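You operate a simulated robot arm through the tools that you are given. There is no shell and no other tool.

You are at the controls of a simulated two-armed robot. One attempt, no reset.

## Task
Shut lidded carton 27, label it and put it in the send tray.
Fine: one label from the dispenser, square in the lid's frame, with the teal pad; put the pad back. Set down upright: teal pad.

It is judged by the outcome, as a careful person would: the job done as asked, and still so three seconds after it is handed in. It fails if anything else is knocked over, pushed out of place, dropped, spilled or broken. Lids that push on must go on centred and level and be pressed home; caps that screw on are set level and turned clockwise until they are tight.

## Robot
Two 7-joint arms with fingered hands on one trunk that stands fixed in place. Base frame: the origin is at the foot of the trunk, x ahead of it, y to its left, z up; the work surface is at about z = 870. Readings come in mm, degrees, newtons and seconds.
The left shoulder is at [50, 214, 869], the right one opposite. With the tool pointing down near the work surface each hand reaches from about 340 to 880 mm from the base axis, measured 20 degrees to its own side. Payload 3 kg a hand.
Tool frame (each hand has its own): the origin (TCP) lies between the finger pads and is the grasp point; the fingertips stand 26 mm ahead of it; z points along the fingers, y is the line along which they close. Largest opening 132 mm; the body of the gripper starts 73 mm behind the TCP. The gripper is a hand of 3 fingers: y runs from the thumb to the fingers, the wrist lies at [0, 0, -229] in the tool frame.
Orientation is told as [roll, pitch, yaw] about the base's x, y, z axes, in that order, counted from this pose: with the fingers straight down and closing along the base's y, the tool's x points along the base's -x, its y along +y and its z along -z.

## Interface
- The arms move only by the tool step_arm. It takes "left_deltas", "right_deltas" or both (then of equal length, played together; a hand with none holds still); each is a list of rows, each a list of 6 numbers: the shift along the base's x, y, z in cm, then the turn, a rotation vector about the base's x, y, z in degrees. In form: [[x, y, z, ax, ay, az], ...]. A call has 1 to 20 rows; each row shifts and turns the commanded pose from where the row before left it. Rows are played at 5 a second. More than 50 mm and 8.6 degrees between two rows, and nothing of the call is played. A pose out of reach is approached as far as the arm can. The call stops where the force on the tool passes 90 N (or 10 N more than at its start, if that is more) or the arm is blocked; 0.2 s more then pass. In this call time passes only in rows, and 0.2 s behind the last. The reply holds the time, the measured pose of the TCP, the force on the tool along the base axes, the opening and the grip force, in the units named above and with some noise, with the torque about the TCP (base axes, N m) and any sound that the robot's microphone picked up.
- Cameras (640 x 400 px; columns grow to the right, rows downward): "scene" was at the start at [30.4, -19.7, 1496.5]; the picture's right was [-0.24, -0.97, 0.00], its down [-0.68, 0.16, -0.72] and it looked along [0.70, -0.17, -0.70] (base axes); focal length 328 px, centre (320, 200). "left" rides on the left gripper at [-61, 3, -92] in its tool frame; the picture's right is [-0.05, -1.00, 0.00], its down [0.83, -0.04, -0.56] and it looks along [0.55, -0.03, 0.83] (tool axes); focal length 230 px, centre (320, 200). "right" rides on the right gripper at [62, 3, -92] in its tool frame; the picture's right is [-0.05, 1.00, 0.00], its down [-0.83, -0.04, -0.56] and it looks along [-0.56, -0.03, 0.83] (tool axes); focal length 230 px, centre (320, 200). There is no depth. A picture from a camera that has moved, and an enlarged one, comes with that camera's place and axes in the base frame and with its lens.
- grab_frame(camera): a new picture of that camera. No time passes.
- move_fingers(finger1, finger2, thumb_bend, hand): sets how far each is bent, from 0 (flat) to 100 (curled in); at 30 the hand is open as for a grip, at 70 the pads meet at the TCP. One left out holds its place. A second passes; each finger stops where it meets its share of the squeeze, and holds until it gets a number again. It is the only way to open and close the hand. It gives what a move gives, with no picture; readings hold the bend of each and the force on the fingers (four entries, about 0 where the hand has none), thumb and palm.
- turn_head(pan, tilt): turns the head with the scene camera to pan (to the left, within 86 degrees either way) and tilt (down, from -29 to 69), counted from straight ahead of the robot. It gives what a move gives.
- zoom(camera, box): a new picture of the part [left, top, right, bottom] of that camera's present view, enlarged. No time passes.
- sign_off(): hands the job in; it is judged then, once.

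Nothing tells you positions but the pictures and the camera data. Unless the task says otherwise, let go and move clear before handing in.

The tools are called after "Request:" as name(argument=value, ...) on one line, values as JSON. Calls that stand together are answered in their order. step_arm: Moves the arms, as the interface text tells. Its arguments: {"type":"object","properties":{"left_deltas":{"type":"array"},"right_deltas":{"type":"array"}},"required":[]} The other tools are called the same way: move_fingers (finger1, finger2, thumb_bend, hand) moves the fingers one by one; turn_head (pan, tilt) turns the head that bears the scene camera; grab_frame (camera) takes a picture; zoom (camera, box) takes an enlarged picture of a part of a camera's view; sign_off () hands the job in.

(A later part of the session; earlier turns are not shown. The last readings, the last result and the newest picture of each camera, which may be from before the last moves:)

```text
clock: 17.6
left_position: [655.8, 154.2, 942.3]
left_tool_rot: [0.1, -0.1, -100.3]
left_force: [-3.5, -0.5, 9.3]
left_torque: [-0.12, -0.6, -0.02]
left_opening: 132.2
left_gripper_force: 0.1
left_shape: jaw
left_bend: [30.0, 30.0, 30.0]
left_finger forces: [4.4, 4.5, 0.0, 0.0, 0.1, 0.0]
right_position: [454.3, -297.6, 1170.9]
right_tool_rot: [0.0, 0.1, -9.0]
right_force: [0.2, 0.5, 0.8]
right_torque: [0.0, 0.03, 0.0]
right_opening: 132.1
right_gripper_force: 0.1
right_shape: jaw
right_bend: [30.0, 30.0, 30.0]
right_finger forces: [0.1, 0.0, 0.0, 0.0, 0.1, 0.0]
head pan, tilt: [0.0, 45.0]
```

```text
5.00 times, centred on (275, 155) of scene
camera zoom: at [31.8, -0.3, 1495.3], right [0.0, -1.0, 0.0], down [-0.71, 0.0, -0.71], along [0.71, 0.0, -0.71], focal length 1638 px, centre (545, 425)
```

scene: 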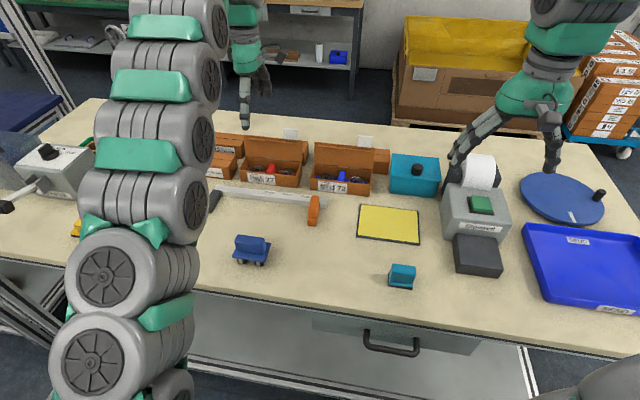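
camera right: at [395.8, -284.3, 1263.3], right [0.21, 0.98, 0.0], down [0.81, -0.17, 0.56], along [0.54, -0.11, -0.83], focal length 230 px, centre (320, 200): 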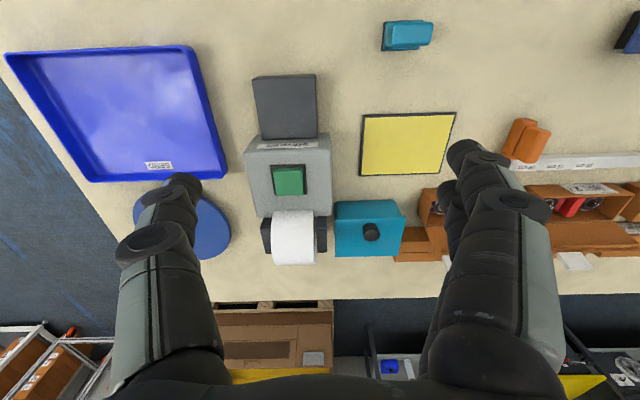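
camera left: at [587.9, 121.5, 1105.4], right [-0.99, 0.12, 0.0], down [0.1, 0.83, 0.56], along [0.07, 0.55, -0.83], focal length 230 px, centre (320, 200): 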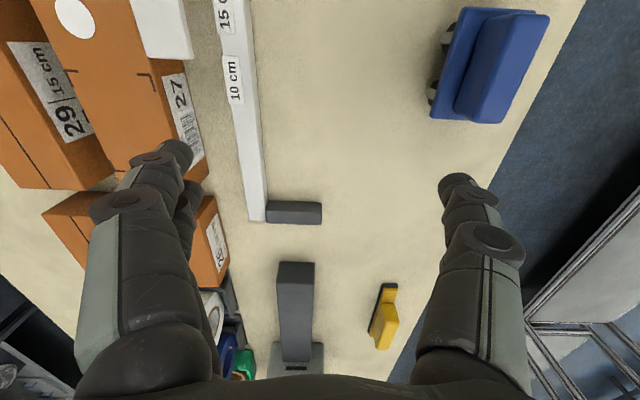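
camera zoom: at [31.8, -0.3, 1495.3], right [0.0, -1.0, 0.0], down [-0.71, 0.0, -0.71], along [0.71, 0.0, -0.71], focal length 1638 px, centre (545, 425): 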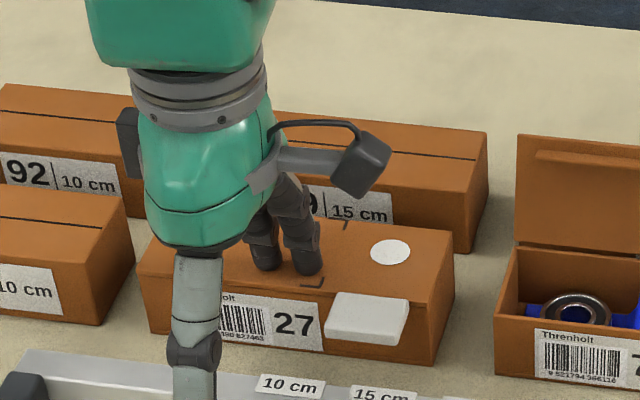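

Contact is made at 9 N, so I'll press a little harder and listen for the lid seating.

Request:
step_arm(left_deltas=[[0, 0, -0.3, 0, 0, 0], [0, 0, -0.3, 0, 0, 0]])

```text
clock: 18.2
left_position: [654.3, 154.0, 938.8]
left_tool_rot: [0.3, -0.1, -100.1]
left_force: [-31.1, 2.6, 67.9]
left_torque: [-0.95, -4.85, -0.24]
left_opening: 131.0
left_gripper_force: 0.0
left_shape: jaw
left_bend: [32.0, 32.0, 30.0]
left_finger forces: [35.5, 34.8, 0.0, 0.0, 0.1, 0.0]
right_position: [453.1, -297.0, 1169.7]
right_tool_rot: [0.0, -0.1, -8.8]
right_force: [0.2, 0.6, 0.2]
right_torque: [-0.01, -0.01, 0.0]
right_opening: 131.9
right_gripper_force: 0.1
right_shape: jaw
right_bend: [30.0, 30.0, 30.0]
right_finger forces: [0.0, 0.0, 0.0, 0.0, 0.0, 0.0]
head pan, tilt: [0.0, 45.0]
```

It holds at 68 N without giving further, so the lid is down hard. I'll lift off and move the left hand well clear to inspect it.

Request:
step_arm(left_deltas=[[0, 0, 1.5, 0, 0, 0], [0, 0, 4, 0, 0, 0], [-2, 2, 3, 0, 0, 0], [-3, 3.5, 1, 0, 0, 0], [-3, 3.5, 1, 0, 0, 0], [-3, 3.5, 1, 0, 0, 0], [-3, 3.5, 1, 0, 0, 0]])

Request:
zoom(camera="scene", box=[215, 115, 335, 195])

Request:
grab_frame(camera="scene")

```text
clock: 19.8
left_position: [513.7, 314.5, 1061.4]
left_tool_rot: [-0.1, -0.1, -100.1]
left_force: [0.6, 0.9, -0.6]
left_torque: [-0.04, -0.02, 0.02]
left_opening: 132.1
left_gripper_force: 0.1
left_shape: jaw
left_bend: [30.0, 30.0, 30.0]
left_finger forces: [0.1, 0.1, 0.0, 0.0, 0.0, 0.1]
right_position: [455.1, -296.2, 1171.7]
right_tool_rot: [0.0, 0.0, -9.0]
right_force: [-0.6, 0.4, 0.8]
right_torque: [0.01, -0.02, 0.0]
right_opening: 131.9
right_gripper_force: 0.0
right_shape: jaw
right_bend: [30.0, 30.0, 30.0]
right_finger forces: [0.1, 0.0, 0.0, 0.0, 0.0, 0.0]
head pan, tilt: [0.0, 45.0]
```

```text
5.00 times, centred on (275, 155) of scene
camera zoom: at [32.0, -0.3, 1495.3], right [0.0, -1.0, 0.0], down [-0.71, 0.0, -0.71], along [0.71, 0.0, -0.71], focal length 1638 px, centre (545, 425)
```

zoom: 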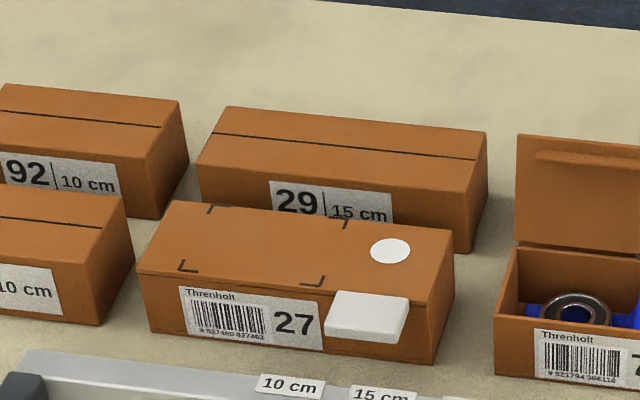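

```text
taken
```

scene: 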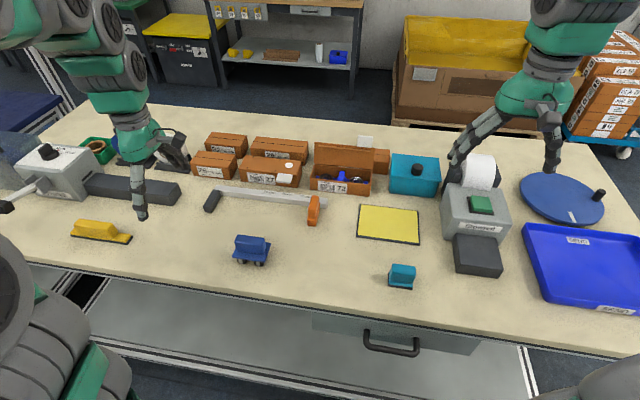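

The lid is flush, and a frame of four corner marks sits on the lid's left part, about 79 × 50 mm. Carton 27 is centred near (747, 136) at yaw -9, with about 30 mm free behind it. I'll narrow the left hand to about 90 mm so it can carry the carton to open bench space near (480, 10), where the right hand can label it.

Request:
move_fingers(hand="left", finger1=43, finger2=43, thumb_bend=43)

Request:
grab_frame(camera="left")

```text
clock: 20.8
left_position: [514.7, 313.9, 1060.3]
left_tool_rot: [0.0, -0.1, -100.2]
left_force: [-0.3, -0.2, -0.8]
left_torque: [-0.02, 0.06, 0.0]
left_opening: 92.1
left_gripper_force: 0.1
left_shape: fingers
left_bend: [43.0, 43.0, 43.0]
left_finger forces: [0.0, 0.1, 0.0, 0.0, 0.0, 0.0]
right_position: [454.8, -297.7, 1171.2]
right_tool_rot: [0.1, 0.0, -9.0]
right_force: [0.1, -0.4, -0.1]
right_torque: [0.05, 0.01, -0.01]
right_opening: 132.1
right_gripper_force: 0.0
right_shape: jaw
right_bend: [30.0, 30.0, 30.0]
right_finger forces: [0.0, 0.0, 0.0, 0.1, 0.1, 0.0]
head pan, tilt: [0.0, 45.0]
```

```text
taken
camera left: at [506.9, 254.2, 1151.7], right [-0.99, 0.13, 0.0], down [0.1, 0.83, 0.56], along [0.07, 0.55, -0.83], focal length 230 px, centre (320, 200)
```

left: 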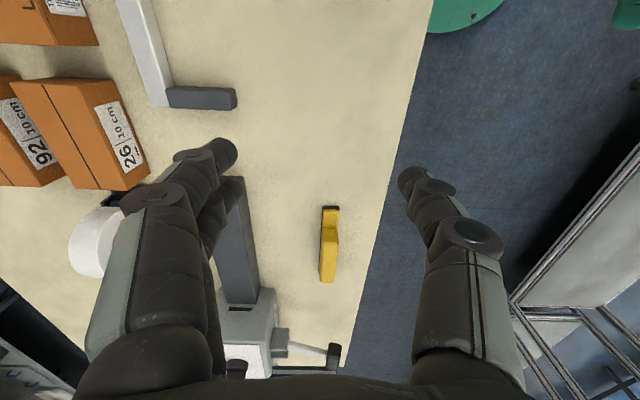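

The opening reads 92 mm. I'll move above the carton's centre and check the alignment before lowering.

Request:
step_arm(left_deltas=[[3.3, -2.54, -0.5, 0, 0, 1], [3.3, -2.54, -0.5, 0, 0, 0], [3.3, -2.54, -0.5, 0, 0, 0], [3.3, -2.54, -1, 0, 0, 0], [3.3, -2.54, -1, 0, 0, 0], [3.3, -2.54, -1, 0, 0, 0], [3.3, -2.54, -1, 0, 0, 0]])

Request:
grab_frame(camera="left")

Request:
zoom(camera="scene", box=[195, 75, 345, 195])

```text
clock: 22.4
left_position: [746.7, 135.6, 1004.8]
left_tool_rot: [0.1, 0.0, -99.3]
left_force: [-0.3, -0.6, -0.5]
left_torque: [0.0, -0.01, 0.0]
left_opening: 92.1
left_gripper_force: 0.1
left_shape: fingers
left_bend: [43.0, 43.0, 43.0]
left_finger forces: [0.0, 0.0, 0.0, 0.0, 0.0, 0.0]
right_position: [454.5, -298.3, 1171.1]
right_tool_rot: [0.1, 0.0, -9.0]
right_force: [0.6, -1.6, 0.1]
right_torque: [-0.01, -0.02, 0.02]
right_opening: 132.0
right_gripper_force: 0.1
right_shape: jaw
right_bend: [30.0, 30.0, 30.0]
right_finger forces: [0.0, 0.0, 0.0, 0.1, 0.0, 0.0]
head pan, tilt: [0.0, 45.0]
```

```text
taken
camera left: at [739.7, 75.3, 1096.6], right [-0.99, 0.11, 0.0], down [0.09, 0.83, 0.56], along [0.06, 0.55, -0.83], focal length 230 px, centre (320, 200)
```

left: 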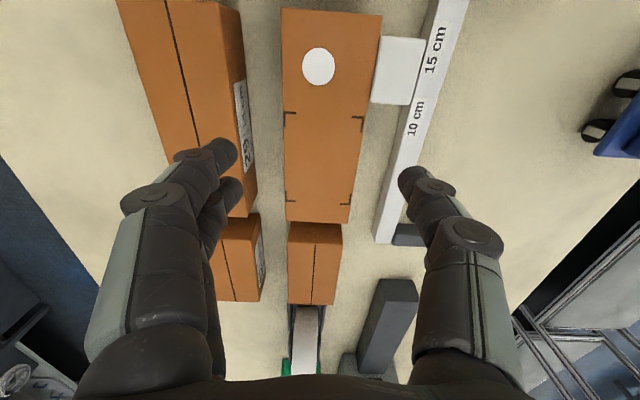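

```text
3.33 times, centred on (270, 135) of scene
camera zoom: at [32.1, -0.3, 1495.3], right [0.0, -1.0, 0.0], down [-0.71, 0.0, -0.71], along [0.71, 0.0, -0.71], focal length 1092 px, centre (487, 417)
```

zoom: 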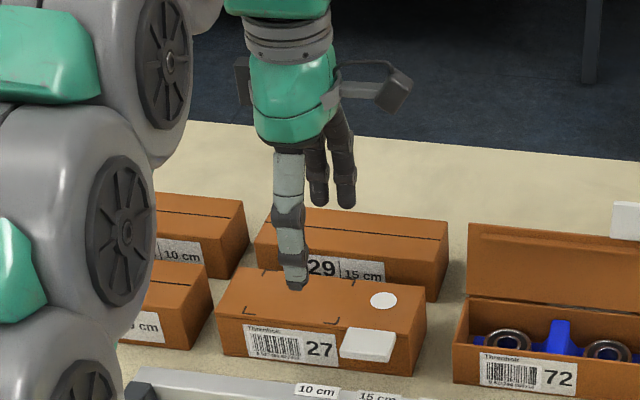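

The hand is centred on the carton with the fingers over the gap behind it and the thumb over the gap in front. I'll lower to grasp height.

Request:
step_arm(left_deltas=[[-0.2, 0, -3, 0, 0, 0], [0, 0, -3, 0, 0, 0], [0, 0, -2.5, 0, 0, 0]])

Request:
grab_frame(camera="left")

Request:
zoom(camera="scene", box=[195, 75, 345, 195])

```text
clock: 23.2
left_position: [743.8, 135.9, 919.5]
left_tool_rot: [0.1, -0.1, -99.2]
left_force: [0.5, 1.2, -0.2]
left_torque: [0.04, 0.02, 0.01]
left_opening: 91.9
left_gripper_force: 0.0
left_shape: fingers
left_bend: [43.0, 43.0, 43.0]
left_finger forces: [0.0, 0.0, 0.1, 0.0, 0.1, 0.0]
right_position: [454.3, -297.6, 1170.3]
right_tool_rot: [-0.1, 0.0, -9.0]
right_force: [0.5, -1.0, -0.2]
right_torque: [0.0, 0.0, -0.03]
right_opening: 131.9
right_gripper_force: 0.1
right_shape: jaw
right_bend: [30.0, 30.0, 30.0]
right_finger forces: [0.0, 0.0, 0.0, 0.1, 0.0, 0.0]
head pan, tilt: [0.0, 45.0]
```

```text
taken
camera left: at [737.2, 76.1, 1010.5], right [-0.99, 0.11, 0.0], down [0.09, 0.83, 0.56], along [0.06, 0.55, -0.83], focal length 230 px, centre (320, 200)
```

left: 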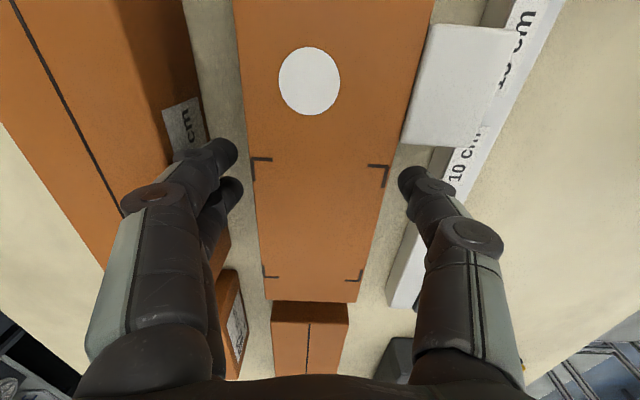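

```text
3.33 times, centred on (270, 135) of scene
camera zoom: at [32.0, -0.3, 1495.3], right [0.0, -1.0, 0.0], down [-0.71, 0.0, -0.71], along [0.71, 0.0, -0.71], focal length 1092 px, centre (487, 417)
```

zoom: 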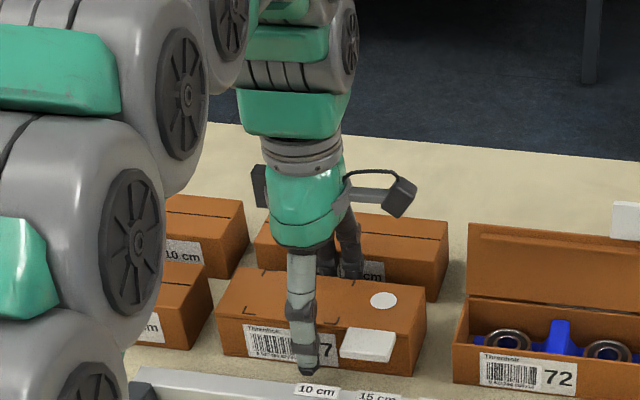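

Both sides are clear. I'll lower the last 15 mm and close on the carton.

Request:
step_arm(left_deltas=[[0, 0, -1.5, 0, 0, 0]])

Request:
move_fingers(hand="left", finger1=55, finger2=55, thumb_bend=55)

Request:
grab_frame(camera="left")

```text
clock: 23.6
left_position: [742.4, 135.8, 904.2]
left_tool_rot: [-0.1, 0.1, -99.2]
left_force: [-0.1, -0.4, 0.5]
left_torque: [-0.04, 0.0, 0.0]
left_opening: 92.1
left_gripper_force: 0.0
left_shape: fingers
left_bend: [43.0, 43.0, 43.0]
left_finger forces: [0.0, 0.1, 0.0, 0.0, 0.1, 0.0]
right_position: [455.6, -298.8, 1172.2]
right_tool_rot: [-0.2, 0.0, -9.1]
right_force: [-0.5, 0.6, 0.9]
right_torque: [-0.01, -0.02, -0.01]
right_opening: 131.8
right_gripper_force: 0.0
right_shape: jaw
right_bend: [30.0, 30.0, 30.0]
right_finger forces: [0.1, 0.1, 0.0, 0.0, 0.1, 0.0]
head pan, tilt: [0.0, 45.0]
```

```text
clock: 24.6
left_position: [742.9, 136.3, 904.6]
left_tool_rot: [0.0, 0.0, -99.2]
left_force: [-1.3, 0.1, -0.9]
left_torque: [0.0, 0.02, 0.0]
left_opening: 61.4
left_gripper_force: 3.8
left_shape: fingers
left_bend: [52.0, 52.0, 53.0]
left_finger forces: [1.9, 2.0, 0.0, 0.1, 4.1, 0.0]
right_position: [454.5, -296.7, 1171.2]
right_tool_rot: [0.1, 0.0, -9.0]
right_force: [0.0, 0.9, -0.7]
right_torque: [-0.02, -0.02, 0.03]
right_opening: 131.9
right_gripper_force: 0.0
right_shape: jaw
right_bend: [30.0, 30.0, 30.0]
right_finger forces: [0.0, 0.0, 0.0, 0.0, 0.0, 0.0]
head pan, tilt: [0.0, 45.0]
```

```text
taken
camera left: at [736.7, 75.6, 995.7], right [-0.99, 0.11, 0.0], down [0.09, 0.83, 0.56], along [0.06, 0.55, -0.83], focal length 230 px, centre (320, 200)
```

left: 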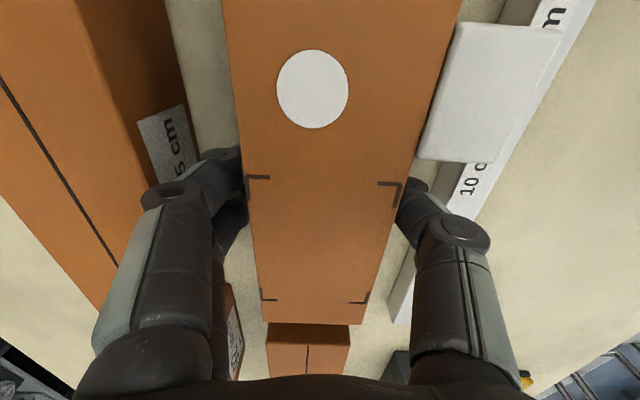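

The fingers have met the carton at 61 mm with 4 N. I'll squeeze more firmly before lifting.

Request:
move_fingers(hand="left", finger1=62, finger2=62, thumb_bend=62)

Request:
step_arm(left_deltas=[[0, 0, 1, 0, 0, 0], [0, 0, 1, 0, 0, 0]])

Request:
grab_frame(camera="left")

Request:
zoom(camera="scene", box=[195, 75, 345, 195])

```text
clock: 25.6
left_position: [743.5, 135.1, 903.9]
left_tool_rot: [0.0, 0.0, -99.3]
left_force: [-0.3, -0.9, -2.4]
left_torque: [-0.02, 0.02, 0.01]
left_opening: 59.5
left_gripper_force: 12.9
left_shape: fingers
left_bend: [53.0, 53.0, 56.0]
left_finger forces: [6.4, 6.5, 0.0, 0.0, 12.9, 0.1]
right_position: [454.9, -296.5, 1171.9]
right_tool_rot: [0.0, 0.0, -8.9]
right_force: [0.2, -0.3, 0.0]
right_torque: [0.02, -0.04, -0.06]
right_opening: 131.8
right_gripper_force: 0.0
right_shape: jaw
right_bend: [30.0, 30.0, 30.0]
right_finger forces: [0.0, 0.1, 0.0, 0.1, 0.0, 0.1]
head pan, tilt: [0.0, 45.0]
```

```text
clock: 26.2
left_position: [743.7, 136.0, 925.2]
left_tool_rot: [0.2, 0.1, -99.2]
left_force: [0.3, 0.4, -2.9]
left_torque: [0.01, 0.03, -0.01]
left_opening: 59.7
left_gripper_force: 13.1
left_shape: fingers
left_bend: [53.0, 53.0, 56.0]
left_finger forces: [6.4, 6.6, 0.0, 0.0, 12.8, 0.0]
right_position: [454.9, -297.8, 1171.2]
right_tool_rot: [0.0, 0.1, -9.0]
right_force: [0.5, -0.5, -0.5]
right_torque: [0.0, 0.02, -0.04]
right_opening: 132.0
right_gripper_force: 0.2
right_shape: jaw
right_bend: [30.0, 30.0, 30.0]
right_finger forces: [0.0, 0.0, 0.0, 0.0, 0.1, 0.1]
head pan, tilt: [0.0, 45.0]
```

```text
taken
camera left: at [736.9, 75.9, 1016.6], right [-0.99, 0.11, 0.0], down [0.09, 0.83, 0.56], along [0.06, 0.55, -0.83], focal length 230 px, centre (320, 200)
```

left: 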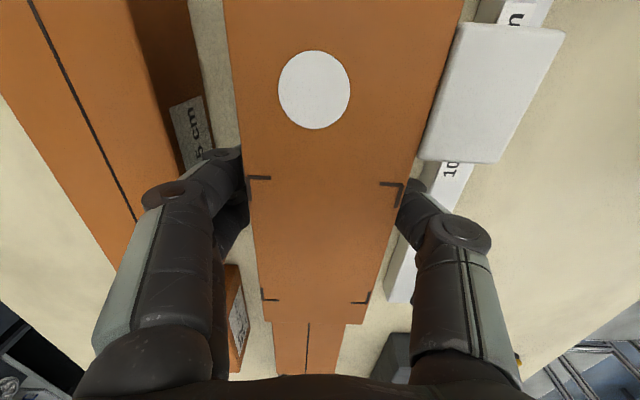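

```text
3.33 times, centred on (270, 135) of scene
camera zoom: at [32.0, -0.3, 1495.3], right [0.0, -1.0, 0.0], down [-0.71, 0.0, -0.71], along [0.71, 0.0, -0.71], focal length 1092 px, centre (487, 417)
```

zoom: 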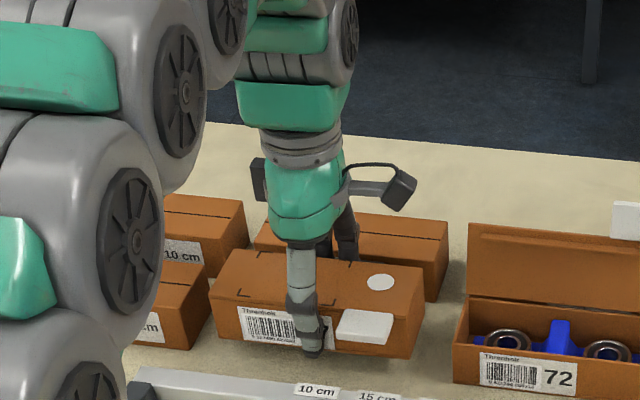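

The carton is off the bench with a 2.7 N load and no slip. I'll raise it and carry it to the open bench near (480, 10).

Request:
step_arm(left_deltas=[[0, 0, 3, 0, 0, 0], [-1, 0, 3, 0, 0, 0], [-3.6, -1.8, 0, 0, 0, 0], [-3.6, -1.8, 0, 0, 0, 0], [-3.6, -1.8, 0, 0, 0, 0], [-3.6, -1.8, 0, 0, 0, 0], [-3.6, -1.8, 0, 0, 0, 0], [-3.6, -1.8, 0, 0, 0, 0], [-3.6, -1.8, 0, 0, 0, 0]])

Request:
grab_frame(camera="scene")

Request:
grab_frame(camera="left")

```text
clock: 28.2
left_position: [480.9, 11.5, 984.7]
left_tool_rot: [0.0, 0.0, -99.2]
left_force: [-0.6, 0.1, -2.7]
left_torque: [0.0, -0.02, -0.01]
left_opening: 59.7
left_gripper_force: 12.8
left_shape: fingers
left_bend: [53.0, 53.0, 56.0]
left_finger forces: [6.3, 6.6, 0.0, 0.0, 12.9, 0.0]
right_position: [455.1, -297.3, 1169.4]
right_tool_rot: [0.1, 0.0, -9.0]
right_force: [-0.7, 0.7, -0.7]
right_torque: [-0.01, -0.02, 0.01]
right_opening: 132.0
right_gripper_force: 0.0
right_shape: jaw
right_bend: [30.0, 30.0, 30.0]
right_finger forces: [0.0, 0.1, 0.0, 0.0, 0.0, 0.0]
head pan, tilt: [0.0, 45.0]
```

```text
taken
```

scene: 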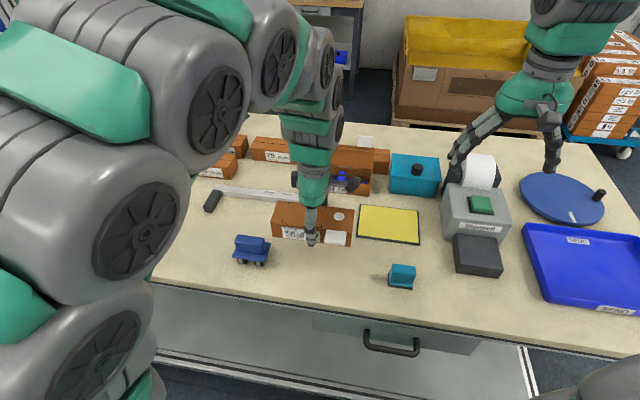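

```text
taken
camera left: at [474.1, -49.3, 1076.9], right [-0.99, 0.11, 0.0], down [0.09, 0.83, 0.56], along [0.06, 0.55, -0.83], focal length 230 px, centre (320, 200)
```

left: 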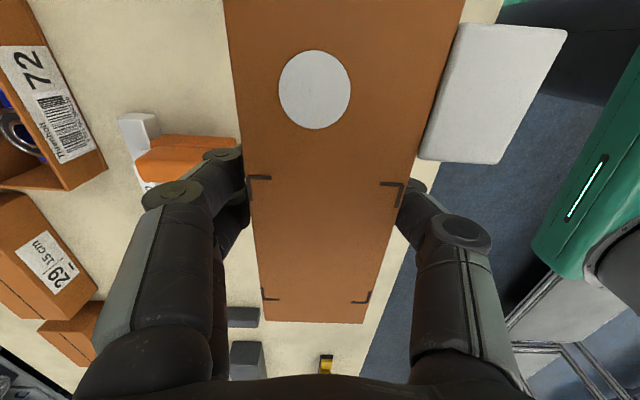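

The carton is over a clear spot between the mat and the blue roller. I'll lower it until it touches the bench.

Request:
step_arm(left_deltas=[[0, -0.5, -3, 0, 0, 0], [0, 0, -3, 0, 0, 0], [0, 0, -1.2, 0, 0, 0], [0, 0, -0.5, 0, 0, 0], [0, 0, -0.3, 0, 0, 0]])

```text
clock: 29.4
left_position: [481.8, 5.4, 904.8]
left_tool_rot: [0.0, -0.1, -99.1]
left_force: [0.0, 0.0, -2.7]
left_torque: [-0.02, 0.02, -0.02]
left_opening: 59.4
left_gripper_force: 12.9
left_shape: fingers
left_bend: [53.0, 53.0, 56.0]
left_finger forces: [6.4, 6.5, 0.0, 0.0, 12.9, 0.0]
right_position: [454.0, -298.0, 1171.6]
right_tool_rot: [0.0, -0.1, -9.0]
right_force: [-0.5, -0.4, 0.4]
right_torque: [-0.01, 0.02, -0.02]
right_opening: 131.9
right_gripper_force: 0.1
right_shape: jaw
right_bend: [30.0, 30.0, 30.0]
right_finger forces: [0.1, 0.1, 0.1, 0.0, 0.1, 0.1]
head pan, tilt: [0.0, 45.0]
```

Request:
step_arm(left_deltas=[[0, 0, -0.1, 0, 0, 0], [0, 0, -0.1, 0, 0, 0]])

Request:
zoom(camera="scene", box=[220, 170, 420, 300])

```text
clock: 30.0
left_position: [481.7, 5.2, 904.6]
left_tool_rot: [0.1, 0.0, -99.1]
left_force: [-0.1, 0.1, 6.4]
left_torque: [0.08, 0.07, -0.03]
left_opening: 59.6
left_gripper_force: 13.3
left_shape: fingers
left_bend: [54.0, 54.0, 56.0]
left_finger forces: [6.5, 6.8, 0.0, 0.0, 13.7, 0.1]
right_position: [455.7, -297.9, 1171.3]
right_tool_rot: [0.0, -0.1, -9.0]
right_force: [-1.1, -0.4, 0.0]
right_torque: [0.0, -0.03, 0.01]
right_opening: 131.8
right_gripper_force: 0.1
right_shape: jaw
right_bend: [30.0, 30.0, 30.0]
right_finger forces: [0.0, 0.1, 0.1, 0.0, 0.0, 0.0]
head pan, tilt: [0.0, 45.0]
```

```text
3.08 times, centred on (320, 235) of scene
camera zoom: at [32.0, -0.3, 1495.3], right [0.0, -1.0, 0.0], down [-0.71, 0.0, -0.71], along [0.71, 0.0, -0.71], focal length 1008 px, centre (320, 92)
```

zoom: 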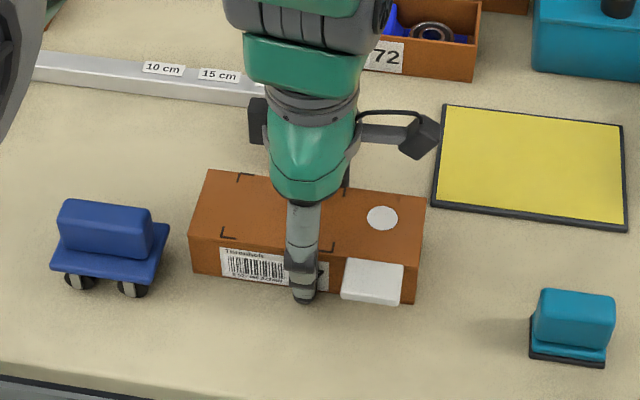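

The carton is on the bench with 6 N upward. I'll open the hand and withdraw straight up.

Request:
move_fingers(hand="left", finger1=40, finger2=40, thumb_bend=40)

Request:
step_arm(left_deltas=[[0, 0, 3, 0, 0, 0], [0, 0, 4, 0, 0, 0], [0, 0, 4, 0, 0, 0], [0, 1, 4, 0, 0, 0], [-1, 4, 2, 0, 0, 0], [-1, 4, 2, 0, 0, 0], [-1, 4, 1, 0, 0, 0], [-1, 4, 0, 0, 0, 0], [-1, 4, 0, 0, 0, 0], [-1, 4, 0, 0, 0, 0], [-1, 4, 0, 0, 0, 0]])

Request:
grab_frame(camera="scene")

Request:
zoom(camera="scene", box=[220, 170, 420, 300])

Request:
zoom(camera="scene", box=[420, 140, 540, 290])

```text
clock: 31.0
left_position: [481.4, 4.3, 904.0]
left_tool_rot: [-0.1, -0.1, -99.2]
left_force: [0.0, 0.2, 0.2]
left_torque: [-0.01, 0.02, -0.04]
left_opening: 100.9
left_gripper_force: 0.0
left_shape: fingers
left_bend: [40.0, 40.0, 40.0]
left_finger forces: [0.1, 0.0, 0.1, 0.0, 0.0, 0.0]
right_position: [454.6, -296.4, 1171.4]
right_tool_rot: [0.0, 0.0, -9.0]
right_force: [-0.5, -0.5, -0.3]
right_torque: [-0.01, 0.02, -0.03]
right_opening: 131.8
right_gripper_force: 0.1
right_shape: jaw
right_bend: [30.0, 30.0, 30.0]
right_finger forces: [0.1, 0.0, 0.0, 0.1, 0.0, 0.0]
head pan, tilt: [0.0, 45.0]
```

```text
clock: 33.4
left_position: [409.6, 294.5, 1103.8]
left_tool_rot: [0.0, 0.0, -99.2]
left_force: [0.6, 1.0, 0.2]
left_torque: [-0.07, -0.02, -0.03]
left_opening: 101.1
left_gripper_force: 0.1
left_shape: fingers
left_bend: [40.0, 40.0, 40.0]
left_finger forces: [0.1, 0.1, 0.1, 0.1, 0.0, 0.0]
right_position: [454.8, -298.0, 1171.6]
right_tool_rot: [-0.1, 0.0, -9.0]
right_force: [0.6, 0.2, 0.0]
right_torque: [-0.03, -0.01, -0.03]
right_opening: 131.8
right_gripper_force: 0.1
right_shape: jaw
right_bend: [30.0, 30.0, 30.0]
right_finger forces: [0.0, 0.0, 0.0, 0.0, 0.0, 0.0]
head pan, tilt: [0.0, 45.0]
```

```text
taken
```

scene: 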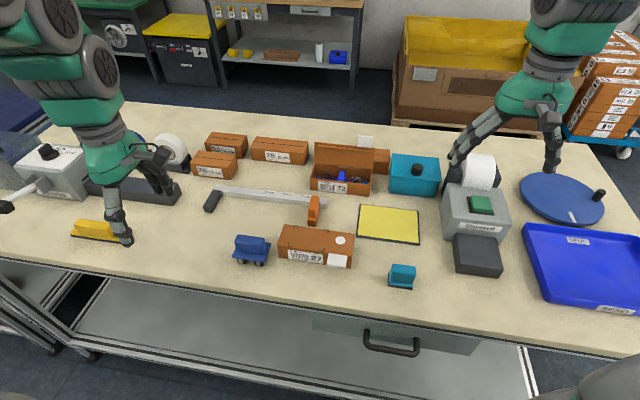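

```text
3.08 times, centred on (320, 235) of scene
camera zoom: at [32.0, -0.2, 1495.3], right [0.0, -1.0, 0.0], down [-0.71, 0.0, -0.71], along [0.71, 0.0, -0.71], focal length 1008 px, centre (320, 92)
```

zoom: 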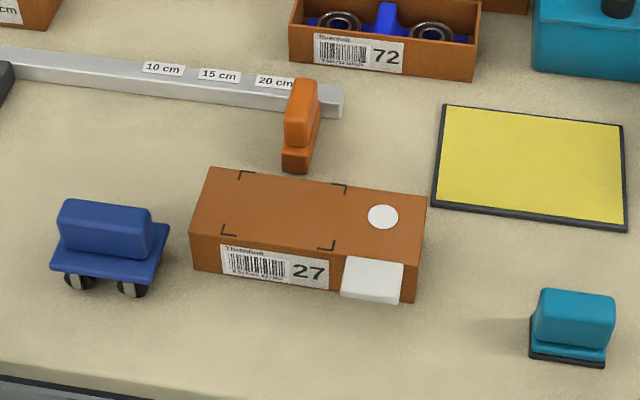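

```text
2.67 times, centred on (480, 215) of scene
camera zoom: at [32.0, -0.2, 1495.3], right [0.0, -1.0, 0.0], down [-0.71, 0.0, -0.71], along [0.71, 0.0, -0.71], focal length 873 px, centre (-107, 160)
```

zoom: 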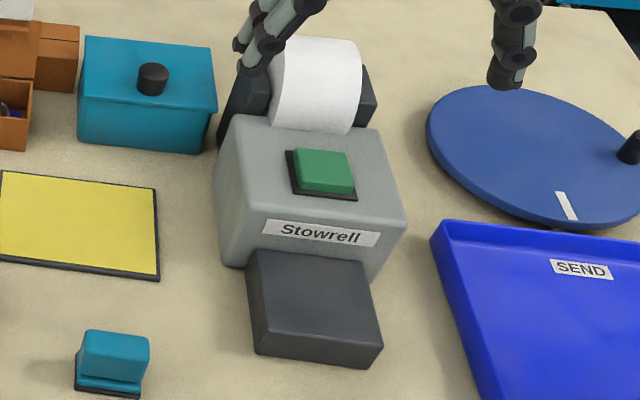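

Carton 27 stands free near (481, 5). The dispenser's green button is near (533, -353, 985) and its dark shelf is near (463, -351, 897). I'll bring the right hand closer to fix the button's position.

Request:
step_arm(right_deltas=[[3, 0.5, -3, 0, 0, 0], [3, 0.5, -3, 0, 0, 0]])

Request:
grab_frame(camera="right")

Request:
zoom(camera="right", box=[180, 20, 380, 260])

```text
clock: 34.0
left_position: [410.3, 295.0, 1103.1]
left_tool_rot: [-0.1, 0.1, -99.2]
left_force: [-0.1, 0.3, -0.3]
left_torque: [0.05, 0.01, 0.01]
left_opening: 101.3
left_gripper_force: 0.1
left_shape: fingers
left_bend: [40.0, 40.0, 40.0]
left_finger forces: [0.0, 0.1, 0.0, 0.1, 0.0, 0.1]
right_position: [514.9, -287.1, 1109.8]
right_tool_rot: [0.0, -0.1, -9.1]
right_force: [-0.4, -0.7, -0.1]
right_torque: [-0.02, 0.05, 0.04]
right_opening: 131.8
right_gripper_force: 0.1
right_shape: jaw
right_bend: [30.0, 30.0, 30.0]
right_finger forces: [0.0, 0.0, 0.0, 0.0, 0.0, 0.0]
head pan, tilt: [0.0, 45.0]
```

```text
taken
camera right: at [455.8, -273.1, 1202.9], right [0.21, 0.98, 0.0], down [0.81, -0.17, 0.56], along [0.54, -0.12, -0.83], focal length 230 px, centre (320, 200)
```

right: 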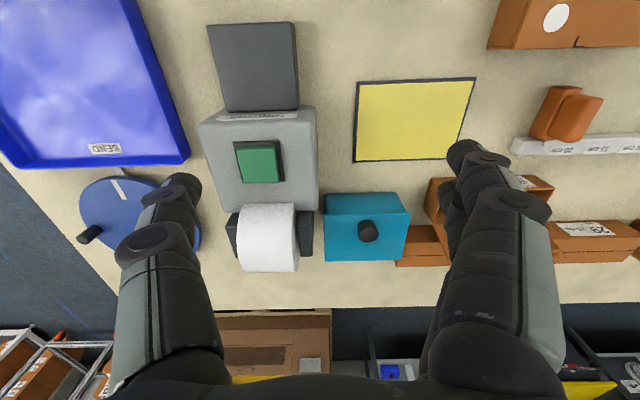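

```text
1.67 times, centred on (280, 140) of right
camera zoom: at [455.8, -273.1, 1202.9], right [0.21, 0.98, 0.0], down [0.81, -0.17, 0.56], along [0.54, -0.12, -0.83], focal length 384 px, centre (387, 300)
```

zoom: 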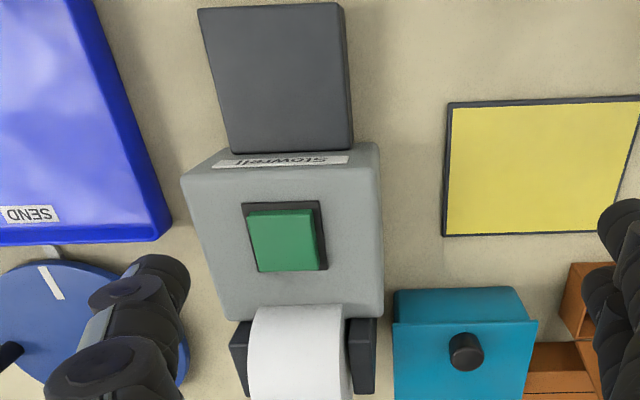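

Combining both views puts the button near (543, -361, 975). I'll set the thumb tip above it, with the hand still high, and check.

Request:
step_arm(right_deltas=[[2, -0.2, -3, 0, 0, 0], [1.9, -0.2, -3, 0, 0, 0]])

Request:
zoom(camera="scene", box=[400, 90, 560, 250])

Request:
grab_frame(camera="right")

```text
clock: 34.6
left_position: [410.0, 294.5, 1102.8]
left_tool_rot: [0.0, 0.0, -99.2]
left_force: [-0.4, 0.5, -0.4]
left_torque: [0.02, 0.06, 0.02]
left_opening: 101.3
left_gripper_force: 0.0
left_shape: fingers
left_bend: [40.0, 40.0, 40.0]
left_finger forces: [0.0, 0.1, 0.0, 0.0, 0.0, 0.0]
right_position: [554.2, -292.4, 1050.3]
right_tool_rot: [0.0, 0.1, -9.0]
right_force: [0.4, 0.1, 0.0]
right_torque: [-0.04, 0.01, 0.03]
right_opening: 132.0
right_gripper_force: 0.0
right_shape: jaw
right_bend: [30.0, 30.0, 30.0]
right_finger forces: [0.0, 0.0, 0.1, 0.0, 0.1, 0.1]
head pan, tilt: [0.0, 45.0]
```

```text
2.50 times, centred on (480, 170) of scene
camera zoom: at [32.1, -0.3, 1495.3], right [0.0, -1.0, 0.0], down [-0.71, 0.0, -0.71], along [0.71, 0.0, -0.71], focal length 819 px, centre (-80, 275)
```

zoom: 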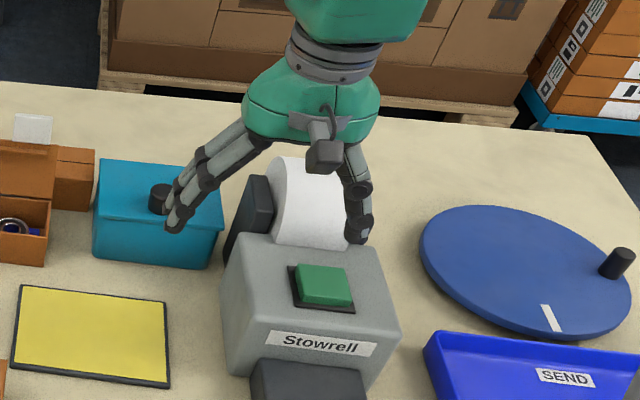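

```text
taken
camera right: at [494.9, -278.0, 1141.6], right [0.21, 0.98, 0.0], down [0.81, -0.17, 0.56], along [0.54, -0.12, -0.83], focal length 230 px, centre (320, 200)
```

right: 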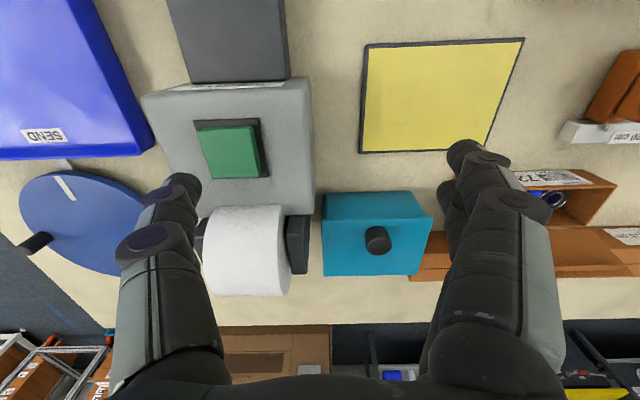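

The thumb tip is at about (544, -372) and the button at (545, -359). I'll shift 12 mm left and lower onto the button gently.

Request:
step_arm(right_deltas=[[0, 1.2, -1, 0, 0, 0], [0, 0, -2, 0, 0, 0], [0, 0, -0.5, 0, 0, 0], [0, 0, -0.4, 0, 0, 0]])

Request:
zoom(camera="scene", box=[400, 130, 560, 290])

Request:
grab_frame(camera="right")

```text
clock: 35.6
left_position: [411.6, 293.8, 1103.6]
left_tool_rot: [0.0, 0.0, -99.2]
left_force: [-0.2, -0.4, -0.8]
left_torque: [0.01, -0.01, 0.0]
left_opening: 101.2
left_gripper_force: 0.0
left_shape: fingers
left_bend: [40.0, 40.0, 40.0]
left_finger forces: [0.1, 0.0, 0.1, 0.0, 0.0, 0.0]
right_position: [553.3, -279.6, 1011.3]
right_tool_rot: [0.0, 0.0, -9.0]
right_force: [0.7, -0.4, -0.2]
right_torque: [0.01, 0.02, 0.0]
right_opening: 132.4
right_gripper_force: 0.1
right_shape: jaw
right_bend: [30.0, 30.0, 30.0]
right_finger forces: [0.0, 0.1, 0.0, 0.1, 0.0, 0.0]
head pan, tilt: [0.0, 45.0]
```

```text
2.50 times, centred on (480, 210) of scene
camera zoom: at [32.0, -0.3, 1495.3], right [0.0, -1.0, 0.0], down [-0.71, 0.0, -0.71], along [0.71, 0.0, -0.71], focal length 819 px, centre (-80, 175)
```

zoom: 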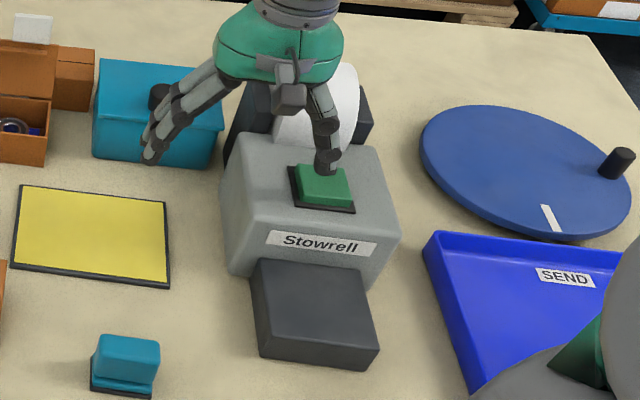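

```text
taken
camera right: at [494.3, -265.2, 1104.2], right [0.21, 0.98, 0.0], down [0.81, -0.17, 0.56], along [0.54, -0.11, -0.83], focal length 230 px, centre (320, 200)
```

right: 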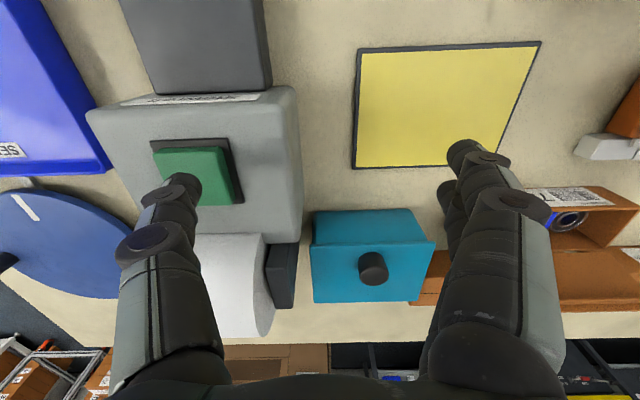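

The thumb tip is just above the button's rear part. I'll nudge it 7 mm back toward the centre and press.

Request:
step_arm(right_deltas=[[-0.7, 0.2, 0, 0, 0, 0], [0, 0, -0.4, 0, 0, 0], [0, 0, -0.3, 0, 0, 0]])

```text
clock: 36.4
left_position: [410.0, 295.5, 1102.6]
left_tool_rot: [0.0, 0.0, -99.2]
left_force: [0.5, 0.1, -0.5]
left_torque: [-0.01, 0.01, -0.01]
left_opening: 101.3
left_gripper_force: 0.0
left_shape: fingers
left_bend: [40.0, 40.0, 40.0]
left_finger forces: [0.0, 0.0, 0.0, 0.1, 0.1, 0.1]
right_position: [546.6, -275.8, 1005.4]
right_tool_rot: [0.0, -0.1, -9.0]
right_force: [0.3, 0.5, 0.2]
right_torque: [0.06, 0.0, -0.01]
right_opening: 131.9
right_gripper_force: 0.0
right_shape: jaw
right_bend: [30.0, 30.0, 30.0]
right_finger forces: [0.1, 0.1, 0.1, 0.0, 0.0, 0.1]
head pan, tilt: [0.0, 45.0]
```

Request:
step_arm(right_deltas=[[0, 0, -0.2, 0, 0, 0], [0, 0, -0.2, 0, 0, 0], [0, 0, -0.2, 0, 0, 0]])

Request:
zoom(camera="scene", box=[400, 130, 560, 290])

```text
clock: 37.2
left_position: [411.1, 293.6, 1102.9]
left_tool_rot: [0.1, 0.0, -99.1]
left_force: [-0.1, 0.1, 0.3]
left_torque: [0.01, 0.01, 0.01]
left_opening: 101.1
left_gripper_force: 0.0
left_shape: fingers
left_bend: [40.0, 40.0, 40.0]
left_finger forces: [0.1, 0.1, 0.0, 0.0, 0.0, 0.0]
right_position: [546.5, -276.1, 999.2]
right_tool_rot: [-0.1, 0.0, -9.0]
right_force: [0.5, -1.2, 0.4]
right_torque: [-0.02, -0.02, 0.0]
right_opening: 131.6
right_gripper_force: 0.2
right_shape: jaw
right_bend: [30.0, 30.0, 30.0]
right_finger forces: [0.0, 0.0, 0.1, 0.0, 0.0, 0.0]
head pan, tilt: [0.0, 45.0]
```

```text
2.50 times, centred on (480, 210) of scene
camera zoom: at [32.0, -0.3, 1495.3], right [0.0, -1.0, 0.0], down [-0.71, 0.0, -0.71], along [0.71, 0.0, -0.71], focal length 819 px, centre (-80, 175)
```

zoom: 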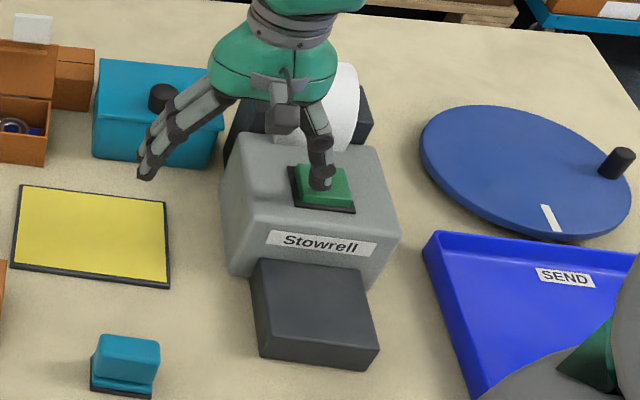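

Request:
step_arm(right_deltas=[[0, 0, -0.2, 0, 0, 0], [0, 0, -0.2, 0, 0, 0], [0, 0, -0.2, 0, 0, 0]])

```text
clock: 38.0
left_position: [410.6, 294.1, 1103.7]
left_tool_rot: [0.0, 0.0, -99.1]
left_force: [0.7, -0.8, 0.5]
left_torque: [-0.02, -0.03, -0.01]
left_opening: 101.5
left_gripper_force: 0.0
left_shape: fingers
left_bend: [40.0, 40.0, 40.0]
left_finger forces: [0.1, 0.1, 0.0, 0.0, 0.1, 0.1]
right_position: [547.3, -277.2, 992.5]
right_tool_rot: [0.1, -0.1, -9.0]
right_force: [0.0, 0.7, 0.4]
right_torque: [-0.03, -0.01, 0.0]
right_opening: 131.9
right_gripper_force: 0.1
right_shape: jaw
right_bend: [30.0, 30.0, 30.0]
right_finger forces: [0.0, 0.0, 0.0, 0.1, 0.3, 0.0]
head pan, tilt: [0.0, 45.0]
```

Request:
step_arm(right_deltas=[[0, 0, -0.1, 0, 0, 0], [0, 0, -0.1, 0, 0, 0]])

Request:
zoom(camera="scene", box=[400, 130, 560, 290])

```text
clock: 38.6
left_position: [411.4, 294.4, 1102.9]
left_tool_rot: [0.0, 0.0, -99.1]
left_force: [-0.2, 0.3, 0.0]
left_torque: [0.02, -0.03, 0.0]
left_opening: 101.5
left_gripper_force: 0.2
left_shape: fingers
left_bend: [40.0, 40.0, 40.0]
left_finger forces: [0.1, 0.0, 0.0, 0.0, 0.1, 0.0]
right_position: [546.7, -276.6, 991.4]
right_tool_rot: [0.1, 0.0, -9.0]
right_force: [0.1, -0.4, 0.8]
right_torque: [-0.09, 0.01, 0.02]
right_opening: 131.9
right_gripper_force: 0.1
right_shape: jaw
right_bend: [30.0, 30.0, 30.0]
right_finger forces: [0.0, 0.0, 0.1, 0.0, 1.0, 0.0]
head pan, tilt: [0.0, 45.0]
```

```text
2.50 times, centred on (480, 210) of scene
camera zoom: at [32.0, -0.3, 1495.3], right [0.0, -1.0, 0.0], down [-0.71, 0.0, -0.71], along [0.71, 0.0, -0.71], focal length 819 px, centre (-80, 175)
```

zoom: 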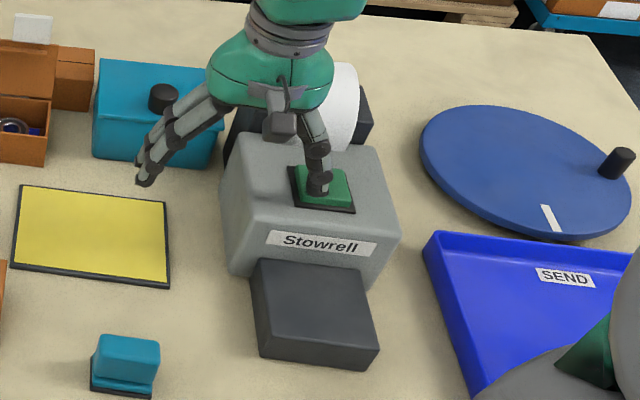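

Thumb force is rising, so it has touched the button. I'll keep pressing a millimetre at a time.

Request:
step_arm(right_deltas=[[0, 0, -0.1, 0, 0, 0], [0, 0, -0.1, 0, 0, 0]])

Request:
zoom(camera="scene", box=[400, 130, 560, 290])

```text
clock: 39.2
left_position: [411.8, 294.3, 1104.0]
left_tool_rot: [-0.1, 0.0, -99.2]
left_force: [0.3, -0.3, -0.4]
left_torque: [-0.01, 0.01, -0.02]
left_opening: 101.5
left_gripper_force: 0.0
left_shape: fingers
left_bend: [40.0, 40.0, 40.0]
left_finger forces: [0.0, 0.1, 0.0, 0.0, 0.1, 0.0]
right_position: [546.0, -278.0, 988.5]
right_tool_rot: [0.1, 0.0, -9.0]
right_force: [0.5, 0.2, 2.0]
right_torque: [-0.13, 0.01, 0.03]
right_opening: 132.0
right_gripper_force: 0.1
right_shape: jaw
right_bend: [30.0, 30.0, 30.0]
right_finger forces: [0.0, 0.1, 0.1, 0.0, 2.1, 0.1]
head pan, tilt: [0.0, 45.0]
```

```text
2.50 times, centred on (480, 210) of scene
camera zoom: at [32.0, -0.3, 1495.3], right [0.0, -1.0, 0.0], down [-0.71, 0.0, -0.71], along [0.71, 0.0, -0.71], focal length 819 px, centre (-80, 175)
```

zoom: 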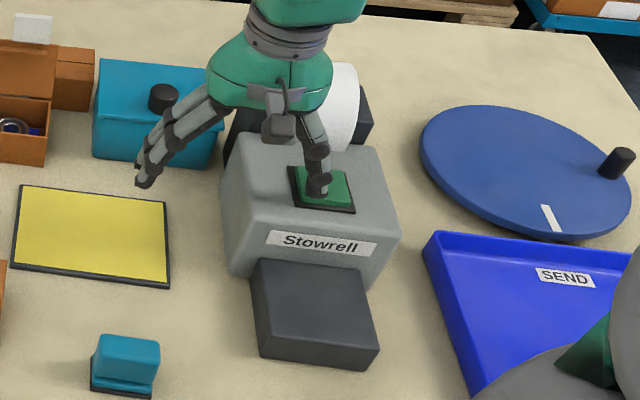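

Force is at 2 N and the button is moving down. I'll continue pressing.

Request:
step_arm(right_deltas=[[0, 0, -0.1, 0, 0, 0], [0, 0, -0.1, 0, 0, 0]])

Request:
zoom(camera="scene", box=[400, 130, 560, 290])

```text
clock: 39.8
left_position: [409.9, 295.8, 1103.8]
left_tool_rot: [0.0, 0.0, -99.2]
left_force: [0.4, -0.5, 0.8]
left_torque: [-0.01, -0.02, 0.0]
left_opening: 101.3
left_gripper_force: 0.1
left_shape: fingers
left_bend: [40.0, 40.0, 40.0]
left_finger forces: [0.1, 0.0, 0.1, 0.1, 0.0, 0.0]
right_position: [547.1, -276.3, 986.4]
right_tool_rot: [0.0, -0.1, -9.0]
right_force: [0.1, 0.0, 2.1]
right_torque: [-0.2, 0.04, 0.02]
right_opening: 131.7
right_gripper_force: 0.0
right_shape: jaw
right_bend: [30.0, 30.0, 30.0]
right_finger forces: [0.0, 0.0, 0.0, 0.0, 3.1, 0.0]
head pan, tilt: [0.0, 45.0]
heard: click
```

```text
2.50 times, centred on (480, 210) of scene
camera zoom: at [32.0, -0.3, 1495.3], right [0.0, -1.0, 0.0], down [-0.71, 0.0, -0.71], along [0.71, 0.0, -0.71], focal length 819 px, centre (-80, 175)
```

zoom: 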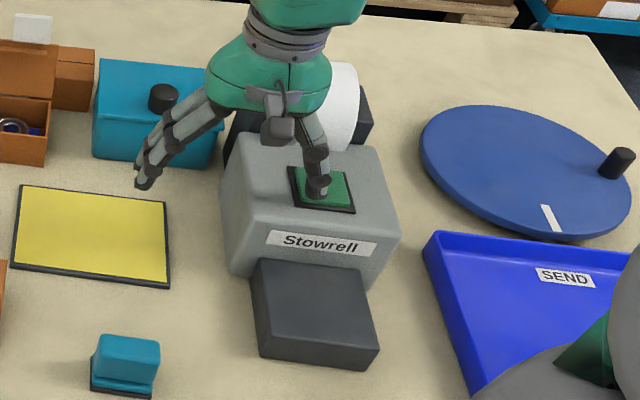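

The button clicked once. I'll lift off straight up and look for the label.

Request:
step_arm(right_deltas=[[0, 0, 2, 0, 0, 0], [0, 0, 4, 0, 0, 0], [0, 0, 4, 0, 0, 0], [-3, 0, 2, 0, 0, 0], [-3, 0, 0, 0, 0, 0], [-3, 0, 0, 0, 0, 0]])

Request:
zoom(camera="scene", box=[400, 130, 560, 290])

Request:
grab_frame(camera="right")

```text
clock: 41.2
left_position: [410.9, 294.0, 1103.2]
left_tool_rot: [0.0, 0.0, -99.2]
left_force: [0.2, -0.8, 0.6]
left_torque: [0.02, -0.03, 0.02]
left_opening: 101.1
left_gripper_force: 0.1
left_shape: fingers
left_bend: [40.0, 40.0, 40.0]
left_finger forces: [0.0, 0.0, 0.0, 0.1, 0.1, 0.0]
right_position: [457.4, -277.0, 1105.9]
right_tool_rot: [0.0, -0.1, -9.0]
right_force: [-0.1, 0.8, -0.6]
right_torque: [-0.01, 0.0, 0.01]
right_opening: 131.6
right_gripper_force: 0.1
right_shape: jaw
right_bend: [30.0, 30.0, 30.0]
right_finger forces: [0.0, 0.0, 0.0, 0.0, 0.0, 0.0]
head pan, tilt: [0.0, 45.0]
```

```text
2.50 times, centred on (480, 210) of scene
camera zoom: at [32.0, -0.3, 1495.3], right [0.0, -1.0, 0.0], down [-0.71, 0.0, -0.71], along [0.71, 0.0, -0.71], focal length 819 px, centre (-80, 175)
```

zoom: 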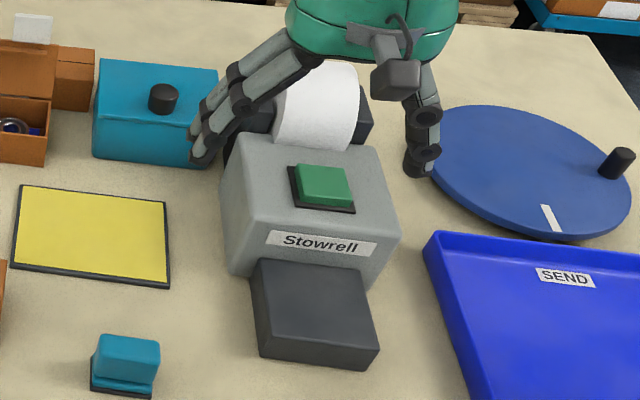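

```text
taken
camera right: at [397.9, -263.4, 1198.4], right [0.21, 0.98, 0.0], down [0.81, -0.17, 0.56], along [0.54, -0.12, -0.83], focal length 230 px, centre (320, 200)
```

right: 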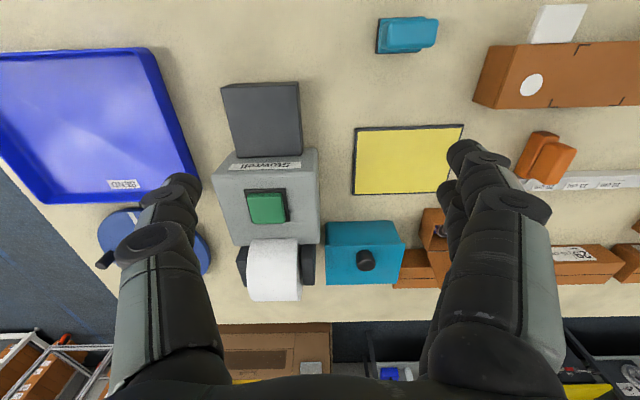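

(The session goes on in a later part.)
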